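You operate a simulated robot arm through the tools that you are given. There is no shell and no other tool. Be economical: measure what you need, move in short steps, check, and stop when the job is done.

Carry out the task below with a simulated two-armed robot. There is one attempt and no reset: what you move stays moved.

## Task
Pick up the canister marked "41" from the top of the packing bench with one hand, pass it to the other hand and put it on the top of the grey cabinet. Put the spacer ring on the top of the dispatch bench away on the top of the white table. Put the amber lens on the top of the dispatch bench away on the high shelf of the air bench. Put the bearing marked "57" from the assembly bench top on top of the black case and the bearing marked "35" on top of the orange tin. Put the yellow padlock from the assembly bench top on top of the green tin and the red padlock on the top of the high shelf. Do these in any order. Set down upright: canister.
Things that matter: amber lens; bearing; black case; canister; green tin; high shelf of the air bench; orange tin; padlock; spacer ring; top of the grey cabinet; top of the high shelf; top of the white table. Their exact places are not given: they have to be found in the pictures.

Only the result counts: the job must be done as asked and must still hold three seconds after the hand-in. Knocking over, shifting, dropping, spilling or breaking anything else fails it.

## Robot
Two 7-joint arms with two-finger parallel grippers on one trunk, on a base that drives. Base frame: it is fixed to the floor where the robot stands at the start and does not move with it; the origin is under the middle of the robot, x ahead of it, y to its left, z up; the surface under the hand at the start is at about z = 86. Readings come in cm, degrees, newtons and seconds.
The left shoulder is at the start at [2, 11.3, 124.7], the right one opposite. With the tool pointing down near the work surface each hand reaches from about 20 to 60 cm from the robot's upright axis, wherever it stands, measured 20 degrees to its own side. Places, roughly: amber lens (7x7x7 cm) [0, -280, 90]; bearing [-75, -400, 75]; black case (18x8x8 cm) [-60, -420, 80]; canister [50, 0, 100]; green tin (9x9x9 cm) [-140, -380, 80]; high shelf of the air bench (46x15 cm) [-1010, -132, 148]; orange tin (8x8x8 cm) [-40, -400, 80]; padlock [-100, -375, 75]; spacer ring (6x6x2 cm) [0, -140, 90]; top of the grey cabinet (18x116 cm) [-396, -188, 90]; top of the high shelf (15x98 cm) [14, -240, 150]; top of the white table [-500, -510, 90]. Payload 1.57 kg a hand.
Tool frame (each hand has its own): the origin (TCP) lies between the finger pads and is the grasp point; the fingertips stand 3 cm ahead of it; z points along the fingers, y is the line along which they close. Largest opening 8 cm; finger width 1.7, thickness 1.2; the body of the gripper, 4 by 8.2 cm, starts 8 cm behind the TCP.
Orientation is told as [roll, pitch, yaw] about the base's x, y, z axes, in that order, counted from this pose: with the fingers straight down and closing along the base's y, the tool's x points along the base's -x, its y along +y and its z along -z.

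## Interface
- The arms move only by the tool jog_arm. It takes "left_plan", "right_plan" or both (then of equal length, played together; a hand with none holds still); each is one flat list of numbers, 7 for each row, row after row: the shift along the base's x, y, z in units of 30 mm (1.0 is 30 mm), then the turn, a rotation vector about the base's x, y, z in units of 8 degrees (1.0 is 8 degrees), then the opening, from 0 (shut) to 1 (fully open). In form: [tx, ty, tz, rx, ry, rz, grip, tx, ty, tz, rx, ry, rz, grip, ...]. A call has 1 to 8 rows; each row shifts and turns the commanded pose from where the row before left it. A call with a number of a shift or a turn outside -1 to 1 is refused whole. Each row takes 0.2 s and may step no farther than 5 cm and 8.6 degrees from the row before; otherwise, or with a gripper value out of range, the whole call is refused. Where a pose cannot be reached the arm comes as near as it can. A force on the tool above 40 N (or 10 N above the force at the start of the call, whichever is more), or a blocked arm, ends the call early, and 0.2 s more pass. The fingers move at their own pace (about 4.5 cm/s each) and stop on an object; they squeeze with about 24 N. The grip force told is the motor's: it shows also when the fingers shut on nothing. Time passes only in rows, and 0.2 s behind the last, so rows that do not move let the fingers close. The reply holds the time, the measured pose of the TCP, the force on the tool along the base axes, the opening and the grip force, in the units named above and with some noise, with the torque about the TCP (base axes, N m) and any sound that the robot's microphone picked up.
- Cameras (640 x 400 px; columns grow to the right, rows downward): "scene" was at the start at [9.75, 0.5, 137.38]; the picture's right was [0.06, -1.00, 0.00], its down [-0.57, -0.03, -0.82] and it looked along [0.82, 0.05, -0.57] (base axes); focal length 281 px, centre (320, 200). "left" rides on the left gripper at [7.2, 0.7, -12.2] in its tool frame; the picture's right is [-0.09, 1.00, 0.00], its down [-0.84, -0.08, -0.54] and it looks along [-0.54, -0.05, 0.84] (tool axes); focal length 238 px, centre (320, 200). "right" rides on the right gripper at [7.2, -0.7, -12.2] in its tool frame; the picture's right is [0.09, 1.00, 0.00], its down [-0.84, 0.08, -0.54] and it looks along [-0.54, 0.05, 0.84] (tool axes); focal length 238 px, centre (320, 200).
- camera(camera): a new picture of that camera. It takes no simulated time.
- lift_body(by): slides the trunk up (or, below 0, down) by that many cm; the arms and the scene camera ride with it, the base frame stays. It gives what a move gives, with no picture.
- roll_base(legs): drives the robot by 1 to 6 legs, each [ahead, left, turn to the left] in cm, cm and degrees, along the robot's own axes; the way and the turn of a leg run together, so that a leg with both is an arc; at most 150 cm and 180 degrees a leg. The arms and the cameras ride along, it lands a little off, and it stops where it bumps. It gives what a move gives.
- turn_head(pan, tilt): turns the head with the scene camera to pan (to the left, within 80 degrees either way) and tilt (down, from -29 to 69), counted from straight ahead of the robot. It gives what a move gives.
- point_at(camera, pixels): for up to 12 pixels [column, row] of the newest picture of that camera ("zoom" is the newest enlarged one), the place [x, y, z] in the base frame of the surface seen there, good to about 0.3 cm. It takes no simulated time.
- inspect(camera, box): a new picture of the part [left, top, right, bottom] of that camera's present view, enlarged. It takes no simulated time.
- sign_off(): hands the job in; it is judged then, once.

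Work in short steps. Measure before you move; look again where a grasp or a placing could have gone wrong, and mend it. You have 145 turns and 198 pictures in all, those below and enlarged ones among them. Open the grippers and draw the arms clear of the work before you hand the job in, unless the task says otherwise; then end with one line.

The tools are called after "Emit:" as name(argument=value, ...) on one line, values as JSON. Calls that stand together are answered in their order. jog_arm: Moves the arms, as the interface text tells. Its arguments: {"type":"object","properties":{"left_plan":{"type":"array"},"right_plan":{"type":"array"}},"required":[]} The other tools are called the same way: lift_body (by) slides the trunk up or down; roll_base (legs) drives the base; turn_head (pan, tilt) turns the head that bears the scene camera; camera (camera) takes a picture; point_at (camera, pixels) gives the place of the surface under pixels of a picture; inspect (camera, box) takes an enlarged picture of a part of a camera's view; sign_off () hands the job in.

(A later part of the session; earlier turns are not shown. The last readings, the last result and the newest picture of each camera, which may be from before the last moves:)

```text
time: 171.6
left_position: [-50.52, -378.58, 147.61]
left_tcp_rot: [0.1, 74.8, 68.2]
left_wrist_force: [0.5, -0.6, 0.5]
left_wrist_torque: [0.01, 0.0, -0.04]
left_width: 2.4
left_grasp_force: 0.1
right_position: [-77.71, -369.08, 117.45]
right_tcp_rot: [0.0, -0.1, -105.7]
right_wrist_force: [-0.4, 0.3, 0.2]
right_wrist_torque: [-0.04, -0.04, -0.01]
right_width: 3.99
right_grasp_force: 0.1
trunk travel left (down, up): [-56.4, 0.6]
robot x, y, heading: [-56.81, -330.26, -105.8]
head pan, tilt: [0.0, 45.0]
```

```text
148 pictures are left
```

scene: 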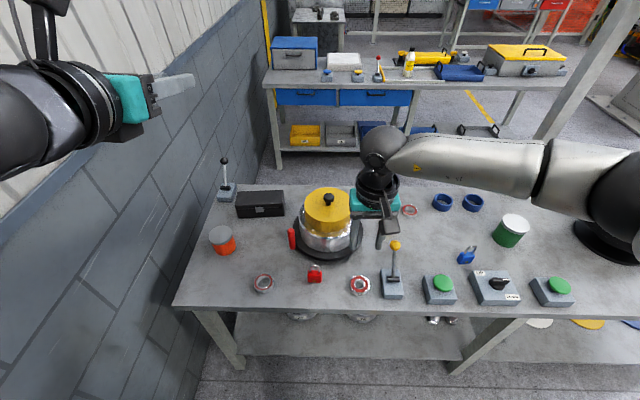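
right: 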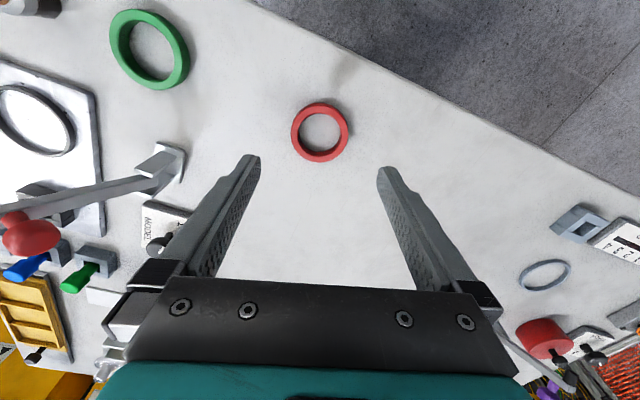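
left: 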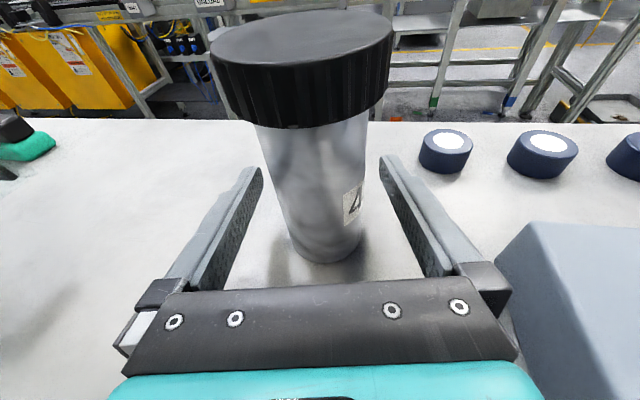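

Excellent view. I zoom into the three bearings to read their marks.

Emit:
inspect(camera="scene", box=[235, 255, 385, 305])

Emit:
inspect(camera="scene", box=[390, 195, 440, 225])

Emit:
point_at(camera="scene", pixels=[[263, 283], [315, 275], [360, 284], [222, 235], [260, 202], [510, 225], [293, 237], [328, 198], [396, 245], [236, 197], [285, 200], [190, 305]])

```text
4.27 times, centred on (310, 280) of scene
```

zoom: 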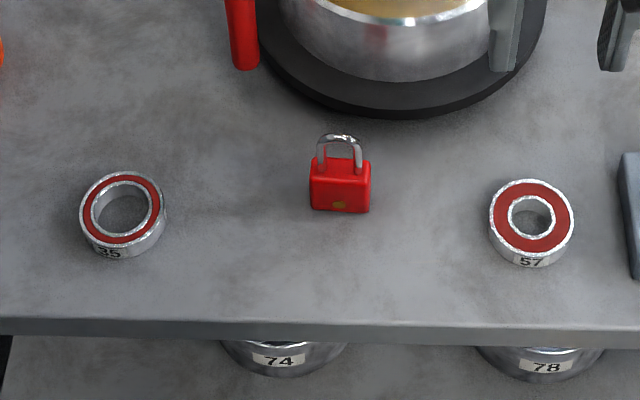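

```text
12.80 times, centred on (415, 210) of scene
```

zoom: 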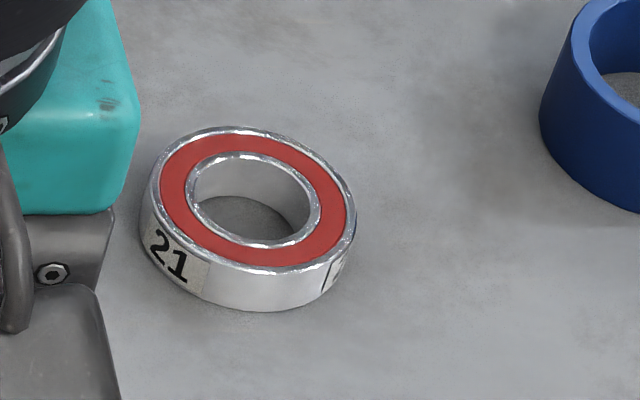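

```text
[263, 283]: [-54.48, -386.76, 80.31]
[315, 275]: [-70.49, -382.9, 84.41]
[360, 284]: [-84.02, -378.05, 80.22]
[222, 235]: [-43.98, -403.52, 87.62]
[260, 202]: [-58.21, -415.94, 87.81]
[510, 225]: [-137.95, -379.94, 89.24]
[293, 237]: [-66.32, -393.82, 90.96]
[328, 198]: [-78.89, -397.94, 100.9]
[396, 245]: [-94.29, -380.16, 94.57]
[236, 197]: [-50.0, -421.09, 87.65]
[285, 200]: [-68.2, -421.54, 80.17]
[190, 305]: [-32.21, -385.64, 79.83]
```

"35" is the left bearing [-54.5,-387.5], "57" the one at [-84,-377.7], the far one is "21". I lower the trunk 25, then move the right hand above "57" while the left starts turning back.

Emit:
lift_body(by=-25)

Emit:
jog_arm(right_plan=[-0.35, -0.48, 0, 0, 0, 0, 1, -0.35, -0.48, 0, 0, 0, 0, 1, -0.35, -0.48, 0, 0, 0, 0, 1, -0.35, -0.48, 0, 0, 0, 0, 1, -0.35, -0.48, 0, 0, 0, 0, 1, -0.35, -0.48, 0, 0, 0, 0, 1, 0, 0, 0, 0, 0, 0, 1, 0, 0, 0, 0, 0, 0, 1], left_plan=[0, 0, 0, 0, 0, -0.95, 0.3, 0, 0, 0, 0, 0, -0.95, 0.3, 0, 0, 0, 0, 0, -0.95, 0.3, 0, 0, 0, 0, 0, -0.95, 0.3, 0, 0, 0, 0, 0, -0.95, 0.3, 0, 0, 0, 0, 0, -0.95, 0.3, 0, 0, 0, 0, 0, -0.95, 0.3, 0, 0, 0, 0, 0, -0.95, 0.3])

Emit:
camera(camera="right")

Emit:
camera(camera="scene")

```text
time: 174.2
left_position: [-50.52, -378.6, 122.54]
left_tcp_rot: [0.1, 74.9, 68.2]
left_wrist_force: [-0.1, 0.4, -0.4]
left_wrist_torque: [0.01, -0.01, 0.02]
left_width: 2.45
left_grasp_force: 0.0
right_position: [-77.67, -369.22, 92.4]
right_tcp_rot: [0.0, 0.0, -105.9]
right_wrist_force: [-0.8, -0.4, 0.0]
right_wrist_torque: [-0.01, 0.0, 0.01]
right_width: 3.99
right_grasp_force: 0.0
trunk travel left (down, up): [-31.4, 25.6]
robot x, y, heading: [-57.33, -330.09, -106.1]
head pan, tilt: [0.0, 45.0]
```

```text
time: 176.0
left_position: [-53.9, -376.39, 122.55]
left_tcp_rot: [5.2, 76.3, 36.5]
left_wrist_force: [-0.2, 0.0, -0.1]
left_wrist_torque: [-0.01, -0.01, -0.01]
left_width: 2.39
left_grasp_force: 0.0
left hand out of reach, approached as far as the arm can: row 5, 6, 7, 8
right_position: [-83.94, -377.74, 92.38]
right_tcp_rot: [0.1, -0.1, -105.8]
right_wrist_force: [0.0, -0.4, -0.2]
right_wrist_torque: [0.01, 0.03, -0.02]
right_width: 8.01
right_grasp_force: 0.1
trunk travel left (down, up): [-31.4, 25.6]
robot x, y, heading: [-56.72, -330.48, -105.9]
head pan, tilt: [0.0, 45.0]
```

```text
145 pictures are left
```

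right: 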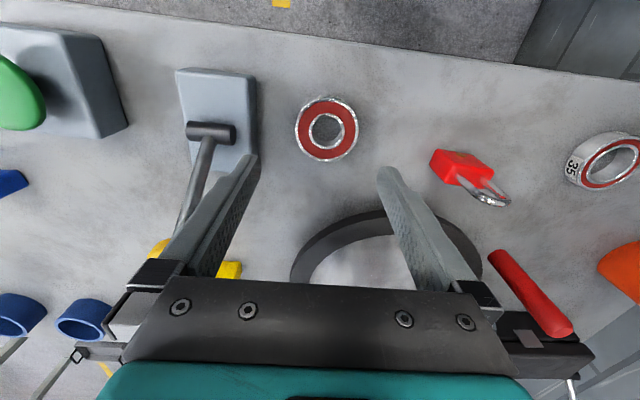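

```text
144 pictures are left
```

scene: 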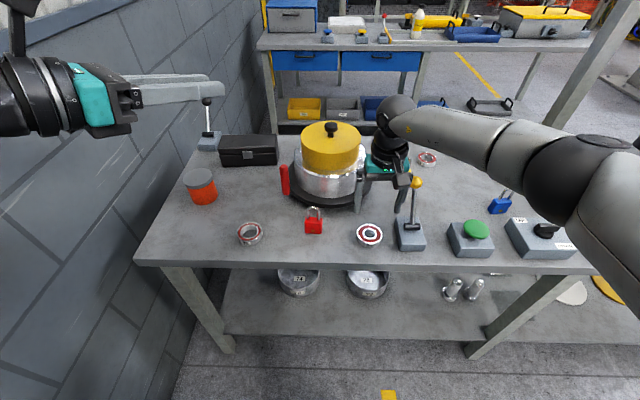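

I measure the bearing's rim and the lever near my left finger in the right-hand picture.

Emit:
point_at(camera="right", pixels=[[300, 130], [354, 127], [327, 101], [325, 157], [212, 130], [195, 190], [160, 245], [232, 270], [245, 100], [250, 150]])

Emit:
point_at(camera="scene", pixels=[[416, 182], [411, 226], [413, 205], [400, 195], [360, 190]])

```text
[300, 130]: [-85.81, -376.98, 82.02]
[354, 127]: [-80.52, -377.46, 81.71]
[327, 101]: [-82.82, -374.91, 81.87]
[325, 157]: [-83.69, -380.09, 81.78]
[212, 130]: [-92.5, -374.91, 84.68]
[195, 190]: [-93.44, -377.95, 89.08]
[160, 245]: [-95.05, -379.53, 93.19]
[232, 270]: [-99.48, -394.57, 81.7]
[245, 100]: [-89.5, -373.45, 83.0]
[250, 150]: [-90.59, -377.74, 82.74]
```

```text
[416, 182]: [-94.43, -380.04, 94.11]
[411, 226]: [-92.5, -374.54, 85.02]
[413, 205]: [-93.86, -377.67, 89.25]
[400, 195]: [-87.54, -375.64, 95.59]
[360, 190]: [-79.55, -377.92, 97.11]
```

Bearing centre [-83.2,-377.4], 5.3 cm across; the lever block edge is ~1.3 cm from my finger, so I narrow the opening, lower and close.

Emit:
jog_arm(right_plan=[0.24, 0.1, 0, 0, 0, 0, 0.85, 0, 0, -0.75, 0, 0, 0, 0.85, 0, 0, -0.75, 0, 0, 0, 0.85, 0, 0, -0.75, 0, 0, 0, 0.85, 0, 0, -0.75, 0, 0, 0, 0.85, 0, 0, 0, 0, 0, 0, 0, 0, 0, 0, 0, 0, 0, 0, 0, 0, 0, 0, 0, 0, 0])

Emit:
jog_arm(right_plan=[0, 0, 0.9, 0, 0, 0, 0, 0, 0, 0.9, 0, 0, 0, 0, 0, 0, 0.9, 0, 0, 0, 0, 0, 0, 0.9, 0, 0, 0, 0, 0, 0, 0.9, 0, 0, 0, 0])

Emit:
camera(camera="right")

```text
time: 177.8
left_position: [-53.87, -376.42, 122.46]
left_tcp_rot: [5.0, 76.1, 36.5]
left_wrist_force: [0.0, -0.2, 0.0]
left_wrist_torque: [-0.04, -0.01, 0.01]
left_width: 2.43
left_grasp_force: 0.0
right_position: [-83.19, -377.59, 83.52]
right_tcp_rot: [-0.1, 0.1, -105.8]
right_wrist_force: [-0.9, 0.6, -0.6]
right_wrist_torque: [-0.02, -0.03, -0.02]
right_width: 6.12
right_grasp_force: 24.5
trunk travel left (down, up): [-31.4, 25.6]
robot x, y, heading: [-56.99, -330.23, -105.7]
head pan, tilt: [0.0, 45.0]
```

```text
time: 179.0
left_position: [-53.99, -376.38, 122.49]
left_tcp_rot: [5.1, 76.1, 36.5]
left_wrist_force: [-0.2, 0.2, 0.7]
left_wrist_torque: [0.03, -0.01, -0.01]
left_width: 2.41
left_grasp_force: 0.1
right_position: [-83.32, -377.44, 97.13]
right_tcp_rot: [0.0, -0.1, -105.9]
right_wrist_force: [0.3, 0.6, -1.9]
right_wrist_torque: [0.0, -0.04, -0.02]
right_width: 6.13
right_grasp_force: 24.1
trunk travel left (down, up): [-31.4, 25.6]
robot x, y, heading: [-56.66, -330.36, -105.9]
head pan, tilt: [0.0, 45.0]
```

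```text
143 pictures are left
```

right: 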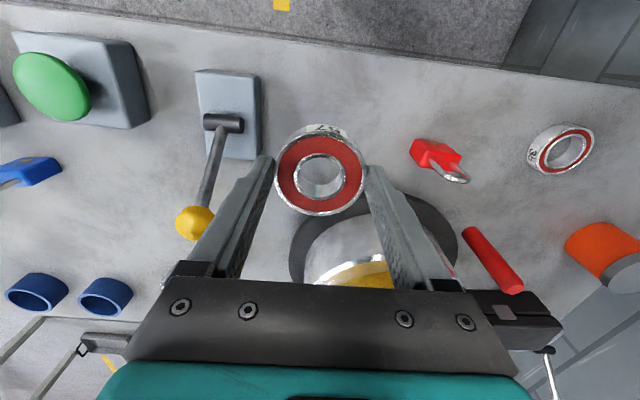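

Bearing "57" is held. Now I measure the case top, orange tin, pot, and the wall on the left before moving over.

Emit:
point_at(camera="scene", pixels=[[222, 150], [276, 148], [224, 140], [272, 138], [248, 143], [198, 178], [203, 186], [60, 250], [150, 120], [209, 102], [206, 135], [280, 178]])

Emit:
inspect(camera="scene", box=[160, 80, 320, 260])

```text
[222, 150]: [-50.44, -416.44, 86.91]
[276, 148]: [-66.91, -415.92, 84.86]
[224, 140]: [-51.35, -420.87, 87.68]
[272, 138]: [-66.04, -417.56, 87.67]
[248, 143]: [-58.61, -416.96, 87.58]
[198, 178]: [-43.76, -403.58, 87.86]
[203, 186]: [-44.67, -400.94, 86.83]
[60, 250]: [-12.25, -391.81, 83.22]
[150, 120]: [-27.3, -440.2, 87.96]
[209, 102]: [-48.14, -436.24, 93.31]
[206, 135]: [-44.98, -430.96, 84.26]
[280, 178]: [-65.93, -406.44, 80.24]
```

```text
2.22 times, centred on (240, 170) of scene
```

zoom: 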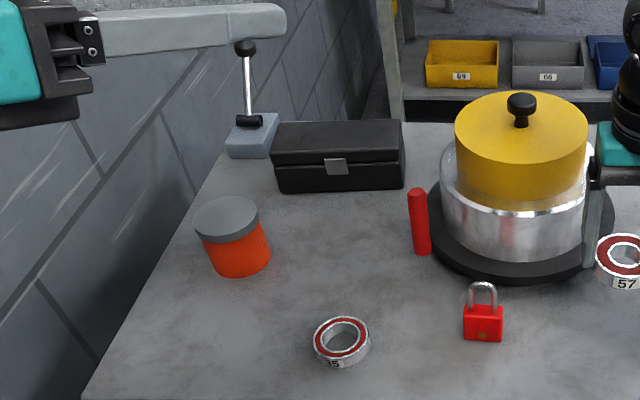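

The wall is at u≈75 along the bench, too near to shift far left with the right hand; so the left hand shall do the case and orange tin. I turn the left hand fingers-down while retracting the right (holding "57").

Emit:
jog_arm(right_plan=[0.18, 0.85, 0.2, 0, 0, 0, 0, 0.18, 0.85, 0.2, 0, 0, 0, 0, 0.18, 0.85, 0.2, 0, 0, 0, 0, 0.18, 0.85, 0.2, 0, 0, 0, 0, 0.18, 0.85, 0.2, 0, 0, 0, 0, 0.18, 0.85, 0.2, 0, 0, 0, 0, 0, 0, 0.2, 0, 0, 0, 0, 0, 0, 0.2, 0, 0, 0, 0], left_plan=[0, 0, 0, 0.57, -0.76, 0, 0.5, 0, 0, 0, 0.57, -0.76, 0, 0.5, 0, 0, 0, 0.57, -0.76, 0, 0.5, 0, 0, 0, 0.57, -0.76, 0, 0.5, 0, 0, 0, 0.57, -0.76, 0, 0.5, 0, 0, 0, 0.57, -0.76, 0, 0.5, 0, 0, 0, 0.57, -0.76, 0, 0.5, 0, 0, 0, 0.57, -0.76, 0, 0.5])

Emit:
camera(camera="scene")

```text
time: 180.8
left_position: [-54.04, -376.42, 122.52]
left_tcp_rot: [5.5, 15.2, 36.7]
left_wrist_force: [-0.6, 0.5, -0.7]
left_wrist_torque: [0.01, 0.01, -0.01]
left_width: 4.0
left_grasp_force: 0.1
right_position: [-80.04, -362.22, 101.83]
right_tcp_rot: [0.0, 0.1, -105.8]
right_wrist_force: [-0.1, -0.1, -2.2]
right_wrist_torque: [0.03, 0.02, 0.02]
right_width: 6.11
right_grasp_force: 23.5
trunk travel left (down, up): [-31.4, 25.6]
robot x, y, heading: [-56.76, -330.49, -105.9]
head pan, tilt: [0.0, 45.0]
```

```text
141 pictures are left
```

scene: 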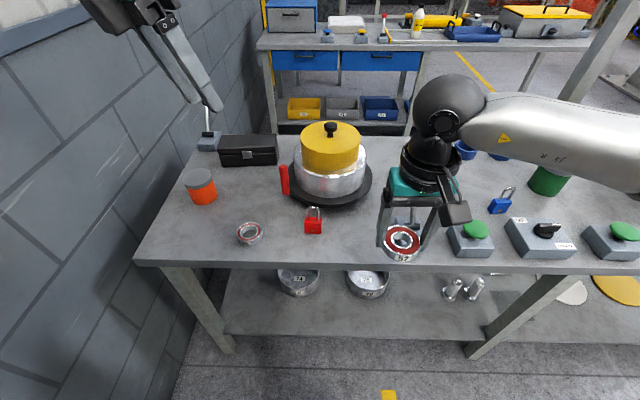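

The left hand turns freely. I square its roll (keeping ~15° forward tilt for reach), tuck the right further back, then roll 18 ahead and 10 left.

Emit:
jog_arm(right_plan=[0.1, 0.8, 0.3, 0, 0, 0, 0, 0.1, 0.8, 0.3, 0, 0, 0, 0, 0.1, 0.8, 0.3, 0, 0, 0, 0], left_plan=[0, 0, 0, -0.53, -0.41, 0.18, 1, 0, 0, 0, 0, 0, 0, 1, 0, 0, 0, 0, 0, 0, 1])

Emit:
roll_base(legs=[[18, 10, -1]])

Emit:
camera(camera="left")

Emit:
camera(camera="scene")

```text
time: 181.6
left_position: [-54.03, -376.38, 122.64]
left_tcp_rot: [-0.2, 15.3, 36.7]
left_wrist_force: [-0.9, 0.3, 0.2]
left_wrist_torque: [0.0, 0.0, -0.01]
left_width: 8.01
left_grasp_force: 0.1
right_position: [-79.1, -354.96, 104.38]
right_tcp_rot: [0.0, 0.1, -105.8]
right_wrist_force: [0.6, 0.1, -3.1]
right_wrist_torque: [-0.03, 0.0, -0.01]
right_width: 6.12
right_grasp_force: 23.9
trunk travel left (down, up): [-31.4, 25.6]
robot x, y, heading: [-57.07, -330.36, -106.0]
head pan, tilt: [0.0, 45.0]
```

```text
time: 183.2
left_position: [-50.17, -396.25, 122.46]
left_tcp_rot: [0.0, 15.2, 35.9]
left_wrist_force: [-0.3, 0.0, -1.0]
left_wrist_torque: [0.02, -0.01, -0.02]
left_width: 7.98
left_grasp_force: 0.1
right_position: [-74.97, -374.59, 104.43]
right_tcp_rot: [-0.1, 0.2, -106.8]
right_wrist_force: [0.2, -0.2, -1.7]
right_wrist_torque: [0.02, 0.04, 0.03]
right_width: 6.14
right_grasp_force: 24.2
trunk travel left (down, up): [-31.4, 25.6]
robot x, y, heading: [-52.55, -349.8, -106.7]
head pan, tilt: [0.0, 45.0]
```

```text
140 pictures are left
```

left: 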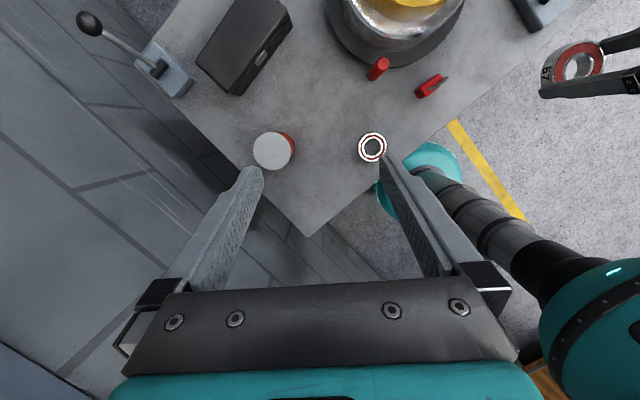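

```text
139 pictures are left
```

scene: 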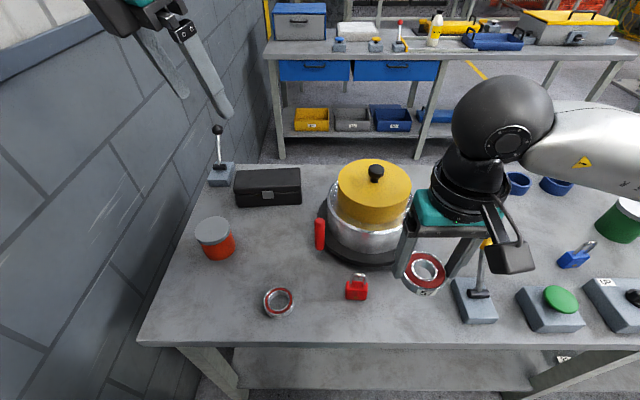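

Fine overview from the left camera. I measure bearing "35", tin top and case corners there.

Emit:
point_at(camera="left", pixels=[[361, 147], [384, 147], [372, 135], [372, 159], [254, 152], [285, 152], [270, 135], [270, 168], [200, 60], [236, 92], [286, 14], [240, 50]])

Emit:
point_at(camera="scene", pixels=[[213, 220], [197, 232], [230, 232], [212, 242], [213, 231], [236, 187], [300, 183], [241, 172], [297, 169], [267, 293], [290, 293], [279, 308]])

```text
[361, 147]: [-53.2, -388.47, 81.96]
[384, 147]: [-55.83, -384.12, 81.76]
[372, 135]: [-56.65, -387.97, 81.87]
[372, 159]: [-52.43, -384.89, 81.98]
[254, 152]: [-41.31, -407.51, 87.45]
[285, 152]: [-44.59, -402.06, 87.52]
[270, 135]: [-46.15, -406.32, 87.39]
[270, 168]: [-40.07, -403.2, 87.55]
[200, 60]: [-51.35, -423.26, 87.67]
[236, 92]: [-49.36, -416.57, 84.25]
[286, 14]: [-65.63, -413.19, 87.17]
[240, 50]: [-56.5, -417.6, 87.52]
```

```text
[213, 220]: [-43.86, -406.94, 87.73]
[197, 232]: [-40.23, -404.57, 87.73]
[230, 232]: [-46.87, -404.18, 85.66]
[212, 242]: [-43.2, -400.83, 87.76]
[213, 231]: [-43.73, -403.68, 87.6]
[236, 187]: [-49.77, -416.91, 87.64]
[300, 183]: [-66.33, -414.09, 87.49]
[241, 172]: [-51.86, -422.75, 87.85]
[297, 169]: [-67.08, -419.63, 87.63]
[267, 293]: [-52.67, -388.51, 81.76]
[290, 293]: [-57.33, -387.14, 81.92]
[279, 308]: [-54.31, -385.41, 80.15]
```

Bearing "35" centre ≈[-54.6,-386.8]; tin top centre [-43.3,-404.3]; case top centre [-58.7,-418.3]. I bring the left hand down toward "35".

Emit:
jog_arm(left_plan=[-0.167, 0.408, -0.9, 0, 0, 0, 1, -0.167, 0.408, -0.9, 0, 0, 0, 1, -0.167, 0.408, -0.9, 0, 0, 0, 1, -0.167, 0.408, -0.9, 0, 0, 0, 1, -0.167, 0.408, -0.9, 0, 0, 0, 1, -0.167, 0.408, -0.9, 0, 0, 0, 1, -0.167, 0.408, -0.9, 0, 0, 0, 1, -0.167, 0.408, -0.9, 0, 0, 0, 1])

Emit:
camera(camera="left")

Emit:
camera(camera="scene")

```text
time: 185.0
left_position: [-54.09, -386.41, 100.94]
left_tcp_rot: [-0.1, 15.1, 35.9]
left_wrist_force: [-0.1, 0.1, -1.2]
left_wrist_torque: [0.0, 0.0, 0.0]
left_width: 8.0
left_grasp_force: 0.0
right_position: [-74.99, -374.38, 104.43]
right_tcp_rot: [-0.1, 0.0, -106.7]
right_wrist_force: [1.5, 0.5, -2.6]
right_wrist_torque: [0.02, 0.0, -0.01]
right_width: 6.13
right_grasp_force: 24.2
trunk travel left (down, up): [-31.4, 25.6]
robot x, y, heading: [-52.76, -350.15, -106.8]
head pan, tilt: [0.0, 45.0]
```

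```text
138 pictures are left
```

left: 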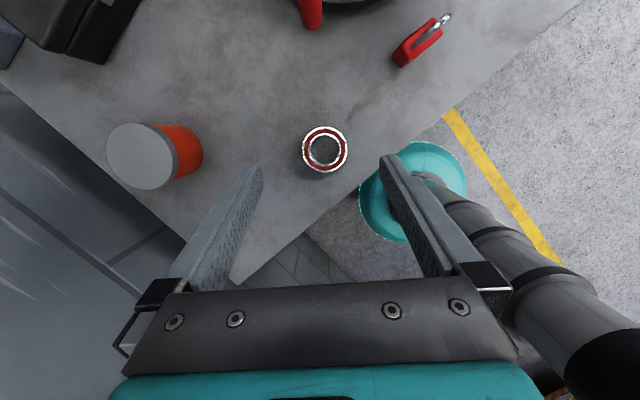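

```text
137 pictures are left
```

scene: 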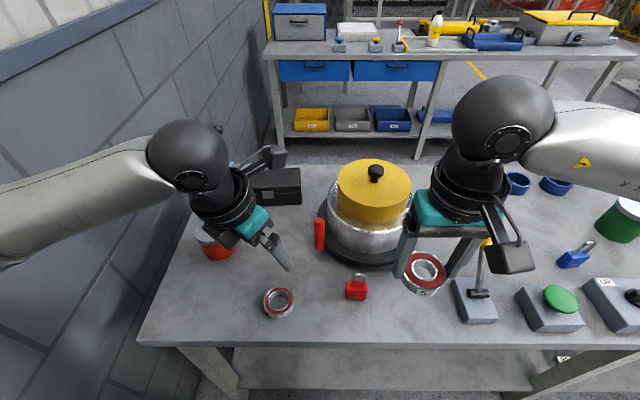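

I confirm the bearing's centre from this closer picture.

Emit:
point_at(camera="left", pixels=[[306, 148], [344, 148], [325, 129], [325, 167], [325, 175]])

```text
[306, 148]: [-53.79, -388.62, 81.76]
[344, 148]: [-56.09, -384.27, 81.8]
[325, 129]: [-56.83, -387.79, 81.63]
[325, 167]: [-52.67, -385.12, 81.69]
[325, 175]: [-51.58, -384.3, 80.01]
```

Centre (-54.85,-386.45). I lower the last 17.5 cm and close.

Emit:
jog_arm(left_plan=[-0.1, 0.08, -0.98, 0, 0, 0, 1, 0, 0, -0.98, 0, 0, 0, 1, 0, 0, -0.98, 0, 0, 0, 1, 0, 0, -0.98, 0, 0, 0, 1, 0, 0, -0.98, 0, 0, 0, 1, 0, 0, -0.93, 0, 0, 0, 1, 0, 0, 0, 0, 0, 0, 0, 0, 0, 0, 0, 0, 0, 0])

Emit:
jog_arm(left_plan=[0, 0, 0, 0, 0, 0, 0, 0, 0, 0, 0, 0, 0, 0, 0, 0, 0.9, 0, 0, 0, 0, 0, 0, 0.9, 0, 0, 0, 0, 0, 0, 0.9, 0, 0, 0, 0, 0, 0, 0.9, 0, 0, 0, 0])

Emit:
camera(camera="left")

```text
time: 186.8
left_position: [-54.63, -386.31, 83.37]
left_tcp_rot: [-0.2, 15.1, 35.9]
left_wrist_force: [0.2, 0.2, 0.4]
left_wrist_torque: [-0.09, 0.02, 0.0]
left_width: 6.18
left_grasp_force: 19.8
right_position: [-74.95, -374.53, 104.44]
right_tcp_rot: [0.0, 0.0, -106.7]
right_wrist_force: [0.0, -0.4, -3.6]
right_wrist_torque: [0.0, 0.01, 0.02]
right_width: 6.1
right_grasp_force: 23.7
trunk travel left (down, up): [-31.4, 25.6]
robot x, y, heading: [-52.71, -349.98, -106.4]
head pan, tilt: [0.0, 45.0]
```

```text
time: 188.2
left_position: [-54.36, -386.22, 94.03]
left_tcp_rot: [-0.1, 15.2, 35.9]
left_wrist_force: [-0.2, -0.7, -1.9]
left_wrist_torque: [0.0, -0.02, -0.02]
left_width: 6.18
left_grasp_force: 24.3
right_position: [-75.02, -374.41, 104.4]
right_tcp_rot: [0.0, -0.1, -106.7]
right_wrist_force: [0.2, 0.0, -2.9]
right_wrist_torque: [-0.03, 0.0, 0.02]
right_width: 6.14
right_grasp_force: 24.4
trunk travel left (down, up): [-31.4, 25.6]
robot x, y, heading: [-52.27, -349.66, -106.9]
head pan, tilt: [0.0, 45.0]
```

```text
136 pictures are left
```

left: 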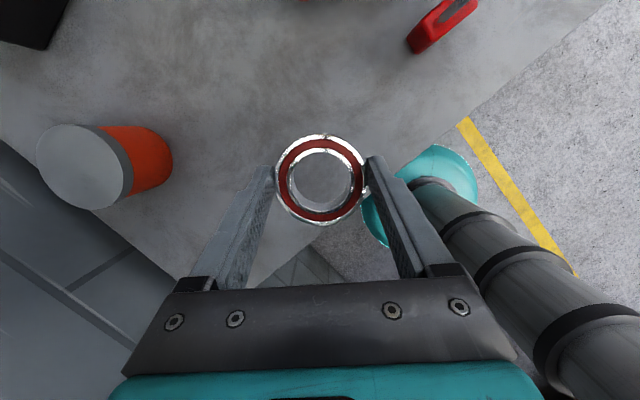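

"35" held (6.2 cm). I lift a bit and carry it over the orange tin.

Emit:
jog_arm(left_plan=[0, 0, 0.9, 0, 0, 0, 0, 0.548, -0.848, 0.4, 0, 0, 0, 0, 0.548, -0.848, 0, 0, 0, 0, 0, 0.548, -0.848, 0, 0, 0, 0, 0, 0.548, -0.848, 0, 0, 0, 0, 0, 0.548, -0.848, 0, 0, 0, 0, 0, 0.548, -0.848, 0, 0, 0, 0, 0, 0.548, -0.848, 0, 0, 0, 0, 0])

Emit:
camera(camera="left")

Emit:
camera(camera="scene")

```text
time: 190.0
left_position: [-45.9, -399.7, 98.21]
left_tcp_rot: [-0.1, 15.3, 35.9]
left_wrist_force: [0.8, -0.8, -1.5]
left_wrist_torque: [0.0, 0.01, 0.02]
left_width: 6.13
left_grasp_force: 23.2
left hand out of reach, approached as far as the arm can: row 7, 8
right_position: [-75.0, -374.47, 104.46]
right_tcp_rot: [0.0, 0.0, -106.6]
right_wrist_force: [-0.9, 0.1, -1.8]
right_wrist_torque: [-0.02, -0.01, -0.02]
right_width: 6.14
right_grasp_force: 24.5
trunk travel left (down, up): [-31.4, 25.6]
robot x, y, heading: [-52.22, -350.09, -106.6]
head pan, tilt: [0.0, 45.0]
```

```text
135 pictures are left
```

left: 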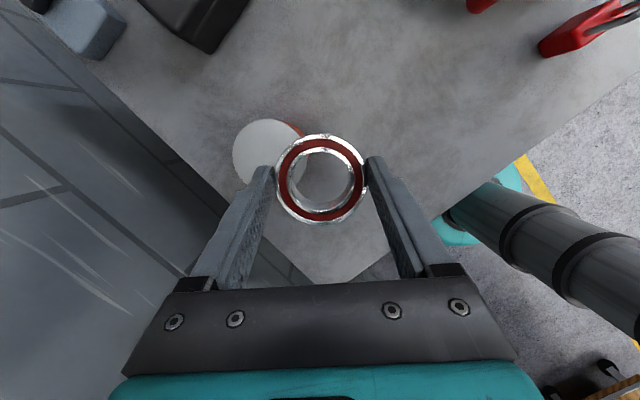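

```text
134 pictures are left
```

scene: 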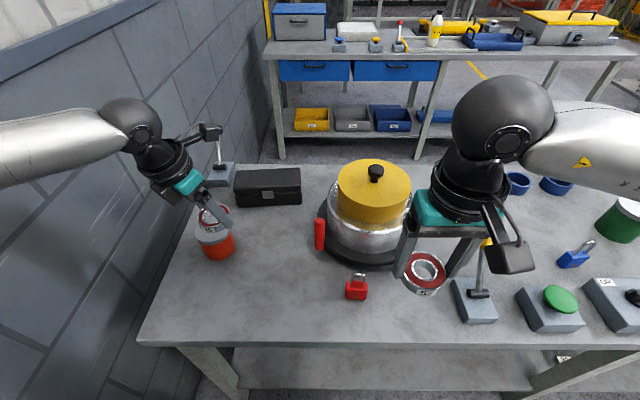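

The left stopped 5.3 cm short (reach). I shift the base 3.2 ahead and 4.2 left to bring it over the tin centre.

Emit:
roll_base(legs=[[3.2, 4.2, 0]])

Emit:
camera(camera="left")

```text
time: 190.9
left_position: [-42.67, -404.03, 98.17]
left_tcp_rot: [0.1, 15.3, 35.9]
left_wrist_force: [-0.6, -0.3, -1.9]
left_wrist_torque: [0.01, 0.01, -0.01]
left_width: 6.17
left_grasp_force: 23.7
right_position: [-71.8, -378.86, 104.31]
right_tcp_rot: [-0.1, 0.1, -106.7]
right_wrist_force: [1.0, 0.3, -2.3]
right_wrist_torque: [0.01, -0.01, 0.0]
right_width: 6.1
right_grasp_force: 24.1
trunk travel left (down, up): [-31.4, 25.6]
robot x, y, heading: [-49.31, -354.43, -106.6]
head pan, tilt: [0.0, 45.0]
```

```text
133 pictures are left
```

left: 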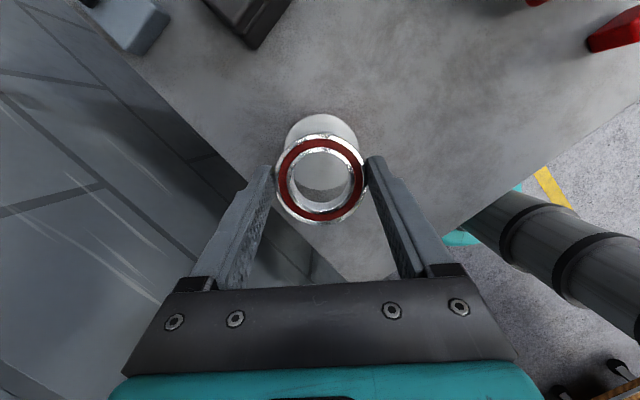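

Aligned over the tin. I lower with the trunk 6.9 cm, checking force.

Emit:
lift_body(by=-6.9)

Emit:
lift_body(by=-0.3)

Emit:
camera(camera="left")

```text
time: 192.0
left_position: [-42.74, -403.86, 91.26]
left_tcp_rot: [-0.1, 15.2, 35.9]
left_wrist_force: [-0.1, 0.2, -2.1]
left_wrist_torque: [-0.02, -0.03, -0.04]
left_width: 6.17
left_grasp_force: 24.4
right_position: [-71.86, -378.72, 97.49]
right_tcp_rot: [0.0, 0.1, -106.7]
right_wrist_force: [0.2, 0.4, -2.6]
right_wrist_torque: [0.04, 0.01, -0.01]
right_width: 6.13
right_grasp_force: 23.8
trunk travel left (down, up): [-24.5, 32.5]
robot x, y, heading: [-49.17, -354.18, -106.5]
head pan, tilt: [0.0, 45.0]
```

```text
time: 192.5
left_position: [-42.75, -403.97, 90.88]
left_tcp_rot: [-0.1, 15.3, 35.9]
left_wrist_force: [-0.4, -0.4, -1.9]
left_wrist_torque: [-0.01, -0.01, 0.02]
left_width: 6.14
left_grasp_force: 23.3
right_position: [-71.97, -378.63, 97.18]
right_tcp_rot: [0.0, 0.0, -106.8]
right_wrist_force: [0.0, 0.7, -2.3]
right_wrist_torque: [0.01, 0.03, 0.0]
right_width: 6.13
right_grasp_force: 24.3
trunk travel left (down, up): [-24.2, 32.8]
robot x, y, heading: [-49.41, -354.26, -106.7]
head pan, tilt: [0.0, 45.0]
```

```text
132 pictures are left
```

left: 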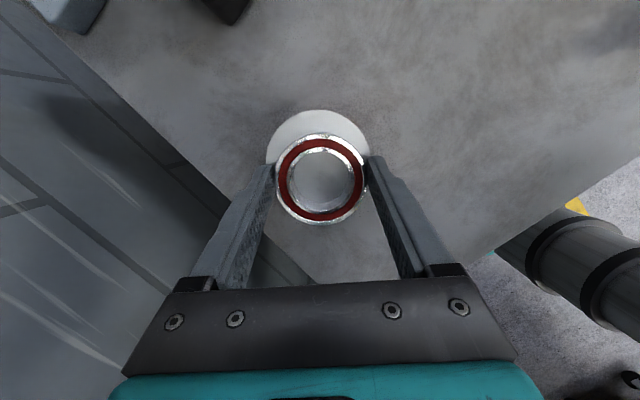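

The bearing looks a bit off-centre on the tin; I measure the tin rim and bearing rim.

Emit:
point_at(camera="left", pixels=[[318, 113], [270, 150], [366, 150], [280, 178], [365, 178], [322, 138], [322, 220], [322, 190], [310, 160], [335, 180]])

```text
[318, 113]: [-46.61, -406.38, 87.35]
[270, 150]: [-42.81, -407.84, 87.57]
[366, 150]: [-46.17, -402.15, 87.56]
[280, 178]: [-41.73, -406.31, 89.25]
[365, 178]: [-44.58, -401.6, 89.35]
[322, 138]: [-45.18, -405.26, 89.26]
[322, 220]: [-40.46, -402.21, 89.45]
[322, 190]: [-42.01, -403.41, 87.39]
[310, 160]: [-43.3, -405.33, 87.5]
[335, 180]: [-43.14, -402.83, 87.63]
```

Bearing centre (-43.0,-403.9) vs tin centre ≈(-43.1,-403.9): centred. I release and lift with the trunk.

Emit:
jog_arm(left_plan=[0, 0, 0, 0, 0, 0, 0.9, 0, 0, 0, 0, 0, 0, 0.9, 0, 0, 0, 0, 0, 0, 0.9, 0, 0, 0, 0, 0, 0, 0.9])

Emit:
lift_body(by=10)

Emit:
camera(camera="left")

```text
time: 193.5
left_position: [-42.78, -403.85, 91.08]
left_tcp_rot: [-0.1, 15.2, 35.9]
left_wrist_force: [0.5, -0.1, -0.7]
left_wrist_torque: [-0.01, 0.02, 0.0]
left_width: 7.2
left_grasp_force: 0.1
right_position: [-71.89, -378.7, 97.28]
right_tcp_rot: [0.0, 0.0, -106.7]
right_wrist_force: [0.3, 0.4, -2.1]
right_wrist_torque: [-0.03, 0.0, 0.02]
right_width: 6.13
right_grasp_force: 24.1
trunk travel left (down, up): [-24.2, 32.8]
robot x, y, heading: [-49.21, -354.1, -106.8]
head pan, tilt: [0.0, 45.0]
```

```text
time: 194.8
left_position: [-42.76, -403.91, 100.98]
left_tcp_rot: [-0.1, 15.2, 35.8]
left_wrist_force: [-0.4, 0.5, 0.1]
left_wrist_torque: [0.0, 0.01, -0.01]
left_width: 7.2
left_grasp_force: 0.1
right_position: [-71.89, -378.66, 107.19]
right_tcp_rot: [0.0, -0.1, -106.6]
right_wrist_force: [-0.4, 0.4, -2.4]
right_wrist_torque: [-0.01, -0.01, 0.01]
right_width: 6.13
right_grasp_force: 23.7
trunk travel left (down, up): [-34.2, 22.8]
robot x, y, heading: [-49.14, -354.27, -106.8]
head pan, tilt: [0.0, 45.0]
```

```text
131 pictures are left
```

left: 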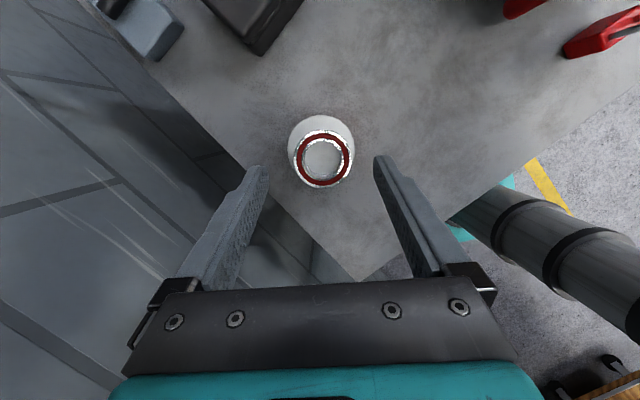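

"35" rests on the tin. The left can reach the case with a 30° forward tilt, so I set "57" down with the right near (-60.5,-388.4) for a re-grasp, and meanwhile turn the left to point straight ahead, raising it.

Emit:
jog_arm(right_plan=[0.475, -0.404, -0.8, 0, 0, 0, 0, 0.475, -0.404, -0.8, 0, 0, 0, 0, 0.475, -0.404, -0.8, 0, 0, 0, 0, 0.475, -0.404, -0.8, 0, 0, 0, 0, 0.475, -0.404, -0.8, 0, 0, 0, 0, 0.475, -0.404, -0.8, 0, 0, 0, 0, 0.475, -0.404, -0.8, 0, 0, 0, 0, 0.475, -0.404, -0.8, 0, 0, 0, 0], left_plan=[0, 0, 0.5, 0, 0, 0.935, 0.9, 0, 0, 0.5, 0, 0, 0.935, 0.9, 0, 0, 0.5, 0, 0, 0.935, 0.9, 0, 0, 0.5, 0, 0, 0.935, 0.9, 0, 0, 0.5, 0, 0, 0.935, 0.9, 0, 0, 0.5, -0.886, 0.265, 0, 0.9, 0, 0, 0.5, -0.886, 0.265, 0, 0.9, 0, 0, 0.5, 0, 0, 0, 0.9])

Emit:
camera(camera="right")

Emit:
camera(camera="scene")

```text
time: 196.7
left_position: [-43.18, -403.88, 112.97]
left_tcp_rot: [-0.1, 29.8, 73.1]
left_wrist_force: [0.5, 1.1, 1.1]
left_wrist_torque: [0.03, -0.01, 0.01]
left_width: 7.24
left_grasp_force: 0.1
right_position: [-60.95, -388.29, 88.12]
right_tcp_rot: [0.1, 0.1, -106.7]
right_wrist_force: [-0.5, -0.2, -2.5]
right_wrist_torque: [0.01, 0.03, 0.0]
right_width: 6.14
right_grasp_force: 24.1
trunk travel left (down, up): [-34.2, 22.8]
robot x, y, heading: [-49.3, -354.43, -106.8]
head pan, tilt: [0.0, 45.0]
```

```text
130 pictures are left
```

right: 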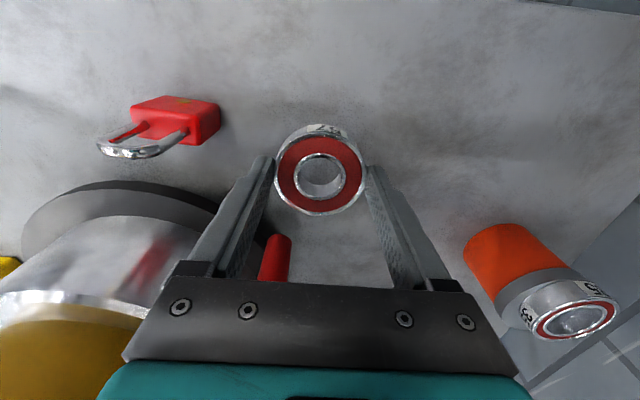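

```text
129 pictures are left
```

scene: 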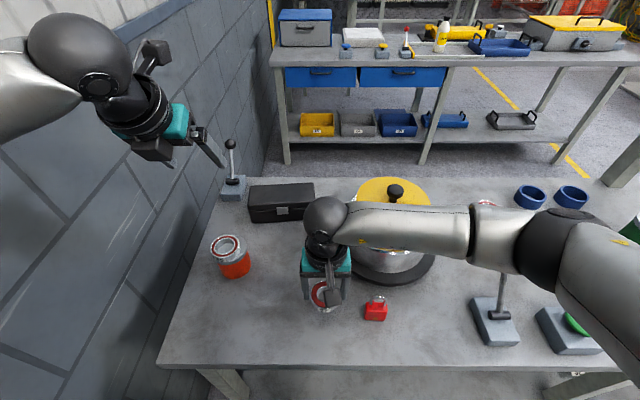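

The left is oriented well and the tin's bearing sits nicely. I lower "57" 4.5 cm onto the bench, release and rise.

Emit:
jog_arm(right_plan=[0, 0, -0.76, 0, 0, 0, 0, 0, 0, -0.76, 0, 0, 0, 0, 0, 0, 0, 0, 0, 0, 0.9, 0, 0, 0, 0, 0, 0, 0.9, 0, 0, 0, 0, 0, 0, 0.9, 0, 0, 1, 0, 0, 0, 0.9, 0, 0, 1, 0, 0, 0, 0.9, 0, 0, 1, 0, 0, 0, 0.9])

Emit:
jog_arm(right_plan=[-0.7, 0.4, 0.5, 0, 0, 0, 0.9, -0.7, 0.4, 0.5, 0, 0, 0, 0.9, -0.7, 0.4, 0.5, 0, 0, 0, 0.9, -0.7, 0.4, 0.5, 0, 0, 0, 0.9, -0.7, 0.4, 0.5, 0, 0, 0, 0.9, -0.7, 0.4, 0.5, 0, 0, 0, 0.9, -0.7, 0.4, 0.5, 0, 0, 0, 0.9])

Emit:
roll_base(legs=[[-7, 0, 0]])

Emit:
camera(camera="left")

Emit:
camera(camera="scene")

```text
time: 198.4
left_position: [-43.11, -403.94, 113.04]
left_tcp_rot: [-0.3, 30.0, 73.1]
left_wrist_force: [0.1, -0.1, 0.0]
left_wrist_torque: [0.0, 0.0, 0.02]
left_width: 7.18
left_grasp_force: 0.0
right_position: [-60.96, -388.56, 92.35]
right_tcp_rot: [0.3, 0.1, -106.8]
right_wrist_force: [0.5, -0.6, 0.6]
right_wrist_torque: [0.0, 0.0, -0.03]
right_width: 7.18
right_grasp_force: 0.2
trunk travel left (down, up): [-34.2, 22.8]
robot x, y, heading: [-49.63, -354.39, -106.4]
head pan, tilt: [0.0, 45.0]
```

```text
time: 200.1
left_position: [-43.21, -403.88, 112.95]
left_tcp_rot: [-0.3, 30.0, 73.1]
left_wrist_force: [-0.1, -0.6, -0.6]
left_wrist_torque: [0.0, 0.01, 0.03]
left_width: 7.19
left_grasp_force: 0.1
right_position: [-75.43, -379.82, 102.89]
right_tcp_rot: [0.1, 0.2, -106.7]
right_wrist_force: [-0.2, 0.1, 0.9]
right_wrist_torque: [0.01, 0.04, 0.02]
right_width: 7.19
right_grasp_force: 0.0
trunk travel left (down, up): [-34.2, 22.8]
robot x, y, heading: [-49.18, -354.44, -106.9]
head pan, tilt: [0.0, 45.0]
```

```text
time: 201.1
left_position: [-40.83, -396.91, 113.19]
left_tcp_rot: [-0.3, 30.1, 73.2]
left_wrist_force: [0.2, -0.9, -0.9]
left_wrist_torque: [0.05, -0.02, -0.02]
left_width: 7.21
left_grasp_force: 0.1
right_position: [-73.23, -373.09, 102.89]
right_tcp_rot: [0.2, -0.2, -106.8]
right_wrist_force: [0.1, -0.1, -0.7]
right_wrist_torque: [0.04, 0.02, -0.04]
right_width: 7.2
right_grasp_force: 0.0
trunk travel left (down, up): [-34.2, 22.8]
robot x, y, heading: [-47.44, -347.48, -106.8]
head pan, tilt: [0.0, 45.0]
```

```text
128 pictures are left
```

left: 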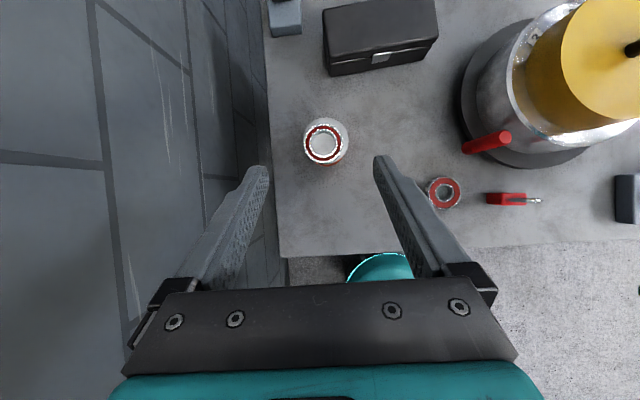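

```text
127 pictures are left
```

scene: 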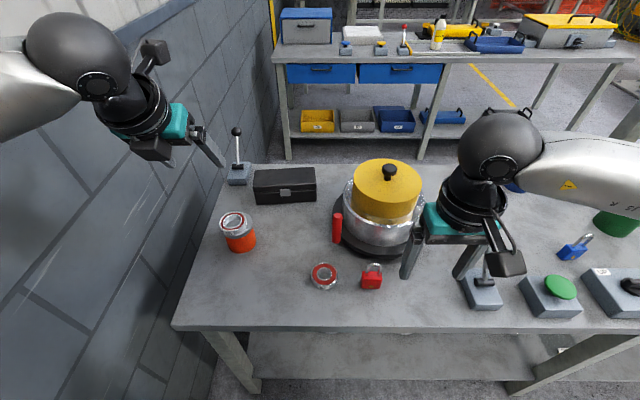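

I measure "57" in both pictures.

Emit:
point_at(camera="left", pixels=[[430, 193], [459, 193], [444, 179], [444, 207]])

Emit:
point_at(camera="scene", pixels=[[311, 272], [336, 272], [323, 264], [323, 281], [372, 281], [337, 215]])

```text
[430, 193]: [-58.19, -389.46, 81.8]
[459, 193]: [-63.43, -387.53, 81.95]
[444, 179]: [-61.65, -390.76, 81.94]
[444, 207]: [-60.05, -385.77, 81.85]
```

```text
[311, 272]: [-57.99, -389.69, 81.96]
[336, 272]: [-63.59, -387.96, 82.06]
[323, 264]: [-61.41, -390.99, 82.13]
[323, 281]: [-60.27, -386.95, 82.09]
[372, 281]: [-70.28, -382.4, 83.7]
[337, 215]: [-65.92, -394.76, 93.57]
```

"57" centre (-60.85,-388.5). I bring the left over it, descending half way.

Emit:
jog_arm(left_plan=[-0.82, 0.396, -0.3, 0, 0, 0, 1, -0.82, 0.396, -0.3, 0, 0, 0, 1, -0.82, 0.396, -0.3, 0, 0, 0, 1, -0.82, 0.396, -0.6, 0, 0, 0, 1, -0.82, 0.396, -0.8, 0, 0, 0, 1, -0.82, 0.396, -0.8, 0, 0, 0, 1, -0.82, 0.396, -0.8, 0, 0, 0, 1, -0.82, 0.396, -0.8, 0, 0, 0, 1])

Emit:
camera(camera="left")

```text
time: 202.9
left_position: [-60.64, -387.58, 99.11]
left_tcp_rot: [-0.1, 30.2, 73.4]
left_wrist_force: [-0.1, 0.6, -0.3]
left_wrist_torque: [0.0, -0.05, 0.01]
left_width: 8.0
left_grasp_force: 0.1
right_position: [-73.19, -373.29, 102.9]
right_tcp_rot: [0.0, 0.1, -106.6]
right_wrist_force: [-0.4, -0.6, 0.5]
right_wrist_torque: [-0.01, 0.01, -0.03]
right_width: 7.19
right_grasp_force: 0.1
trunk travel left (down, up): [-34.2, 22.8]
robot x, y, heading: [-47.6, -348.05, -106.9]
head pan, tilt: [0.0, 45.0]
```

```text
126 pictures are left
```

left: 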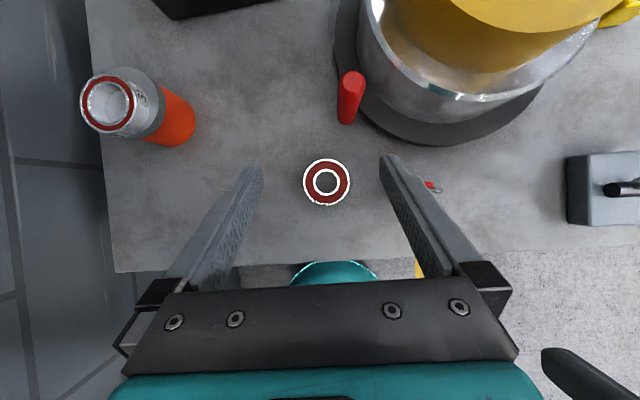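

Centred. I lower 16 cm and close.

Emit:
jog_arm(left_plan=[0, 0.02, -0.9, 0, 0, 0, 0.9, 0, 0.02, -0.9, 0, 0, 0, 0.9, 0, 0.02, -0.9, 0, 0, 0, 0.9, 0, 0, -0.9, 0, 0, 0, 0.9, 0, 0, -0.9, 0, 0, 0, 0.9, 0, 0, -0.84, 0, 0, 0, 0.9, 0, 0, 0, 0, 0, 0, 0, 0, 0, 0, 0, 0, 0, 0])

Emit:
jog_arm(left_plan=[0, 0, 0, 0, 0, 0, 0, 0, 0, 0, 0, 0, 0, 0, 0, 0, 0.9, 0, 0, 0, 0, 0, 0, 0.9, 0, 0, 0, 0, 0.5, -0.2, 0.9, 0, 0, 0, 0, 0.5, -0.2, 0.9, 0, 0, 0, 0, 0.5, -0.2, 0.9, 0, 0, 0, 0])

Emit:
camera(camera="left")

```text
time: 204.7
left_position: [-60.33, -387.58, 82.97]
left_tcp_rot: [0.0, 30.2, 73.4]
left_wrist_force: [1.1, 3.0, 14.9]
left_wrist_torque: [-0.09, 0.01, 0.03]
left_width: 6.16
left_grasp_force: 23.8
right_position: [-73.04, -373.2, 102.91]
right_tcp_rot: [0.0, 0.1, -106.7]
right_wrist_force: [0.0, 0.3, 0.0]
right_wrist_torque: [0.0, 0.03, 0.03]
right_width: 7.21
right_grasp_force: 0.0
trunk travel left (down, up): [-34.2, 22.8]
robot x, y, heading: [-47.17, -347.16, -106.7]
head pan, tilt: [0.0, 45.0]
```

```text
time: 206.3
left_position: [-55.9, -389.42, 96.29]
left_tcp_rot: [-0.2, 29.9, 73.4]
left_wrist_force: [-0.4, 0.5, -2.4]
left_wrist_torque: [0.04, -0.03, -0.01]
left_width: 6.12
left_grasp_force: 23.8
right_position: [-73.11, -373.48, 102.94]
right_tcp_rot: [0.0, 0.0, -106.6]
right_wrist_force: [0.6, 0.2, -0.2]
right_wrist_torque: [0.01, 0.0, -0.02]
right_width: 7.2
right_grasp_force: 0.0
trunk travel left (down, up): [-34.2, 22.8]
robot x, y, heading: [-47.33, -347.71, -106.9]
head pan, tilt: [0.0, 45.0]
```

```text
125 pictures are left
```

left: 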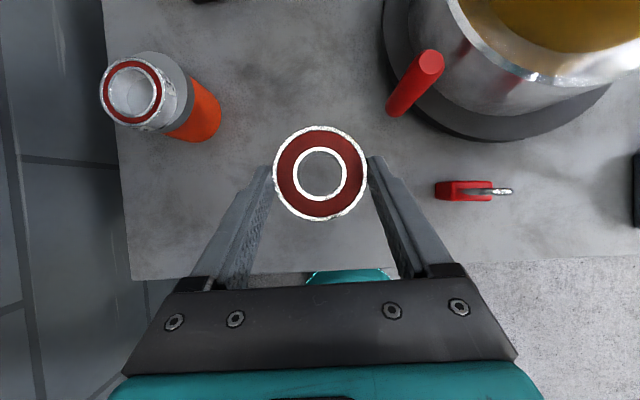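

"57" held by the tilted left hand. I raise both, tuck the right back, then roll 9 ahead.

Emit:
jog_arm(left_plan=[0, 0, 0.6, 0, 0, 0, 0, 0, 0, 0.6, 0, 0, 0, 0, 0, 0, 0.3, 0, 0, 0, 0], right_plan=[0, 0.7, 0.8, 0, 0, 0, 0.9, 0, 0.7, 0.8, 0, 0, 0, 0.9, 0, 0.7, 0.8, 0, 0, 0, 0.9])

Emit:
roll_base(legs=[[9, 0, 0]])

Emit:
jog_arm(left_plan=[-0.02, -0.85, 0, 0, 0, 0, 0, -0.02, -0.85, 0, 0, 0, 0, 0, -0.02, -0.85, 0, 0, 0, 0, 0, -0.02, -0.85, 0, 0, 0, 0, 0, -0.02, -0.85, 0, 0, 0, 0, 0, -0.02, -0.85, 0, 0, 0, 0, 0, -0.02, -0.85, 0, 0, 0, 0, 0])

Emit:
camera(camera="left")

```text
time: 207.1
left_position: [-55.85, -389.39, 100.85]
left_tcp_rot: [0.0, 30.0, 73.4]
left_wrist_force: [0.6, 0.5, -2.0]
left_wrist_torque: [0.05, -0.01, 0.02]
left_width: 6.13
left_grasp_force: 24.4
right_position: [-73.01, -367.11, 110.03]
right_tcp_rot: [0.0, 0.0, -106.7]
right_wrist_force: [0.0, 0.2, -1.5]
right_wrist_torque: [-0.03, 0.0, 0.03]
right_width: 7.2
right_grasp_force: 0.1
trunk travel left (down, up): [-34.2, 22.8]
robot x, y, heading: [-47.66, -347.68, -106.6]
head pan, tilt: [0.0, 45.0]
```

```text
time: 208.2
left_position: [-58.56, -397.98, 100.66]
left_tcp_rot: [-0.1, 30.0, 73.4]
left_wrist_force: [-0.8, 0.1, -3.7]
left_wrist_torque: [0.07, -0.04, -0.04]
left_width: 6.13
left_grasp_force: 24.2
right_position: [-75.71, -375.75, 110.06]
right_tcp_rot: [0.0, 0.2, -106.7]
right_wrist_force: [0.4, -0.6, -0.2]
right_wrist_torque: [0.03, 0.02, -0.05]
right_width: 7.22
right_grasp_force: 0.0
trunk travel left (down, up): [-34.2, 22.8]
robot x, y, heading: [-50.15, -356.2, -106.4]
head pan, tilt: [0.0, 45.0]
```

```text
time: 209.8
left_position: [-58.89, -415.96, 100.56]
left_tcp_rot: [0.0, 30.0, 73.4]
left_wrist_force: [0.1, -0.1, -2.4]
left_wrist_torque: [0.02, 0.0, -0.02]
left_width: 6.11
left_grasp_force: 22.8
right_position: [-75.56, -375.54, 110.11]
right_tcp_rot: [0.1, 0.0, -106.6]
right_wrist_force: [0.0, 0.0, -0.5]
right_wrist_torque: [0.0, 0.02, 0.0]
right_width: 7.2
right_grasp_force: 0.1
trunk travel left (down, up): [-34.2, 22.8]
robot x, y, heading: [-49.82, -355.97, -106.7]
head pan, tilt: [0.0, 45.0]
```

```text
124 pictures are left
```

left: 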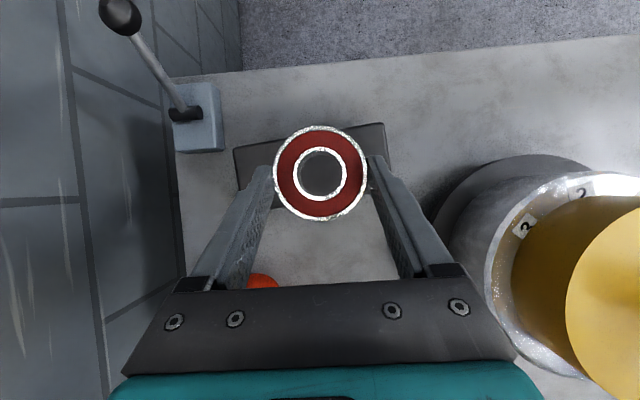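

Over the case. I re-measure the case's corners from here.

Emit:
point_at(camera="left", pixels=[[237, 152], [382, 127], [240, 180], [386, 152], [262, 146], [370, 128], [322, 130], [322, 216], [278, 172], [366, 172]])

Emit:
camera(camera="scene")

```text
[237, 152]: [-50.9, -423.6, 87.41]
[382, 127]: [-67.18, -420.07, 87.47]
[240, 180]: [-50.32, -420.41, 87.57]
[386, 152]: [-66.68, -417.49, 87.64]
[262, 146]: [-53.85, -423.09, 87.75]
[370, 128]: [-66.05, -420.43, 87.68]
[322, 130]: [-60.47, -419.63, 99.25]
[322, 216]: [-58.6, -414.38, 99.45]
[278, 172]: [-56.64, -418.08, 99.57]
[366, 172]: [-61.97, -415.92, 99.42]
```

```text
123 pictures are left
```

scene: 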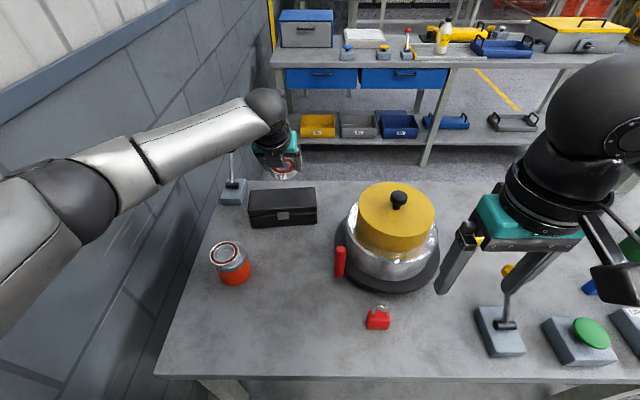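

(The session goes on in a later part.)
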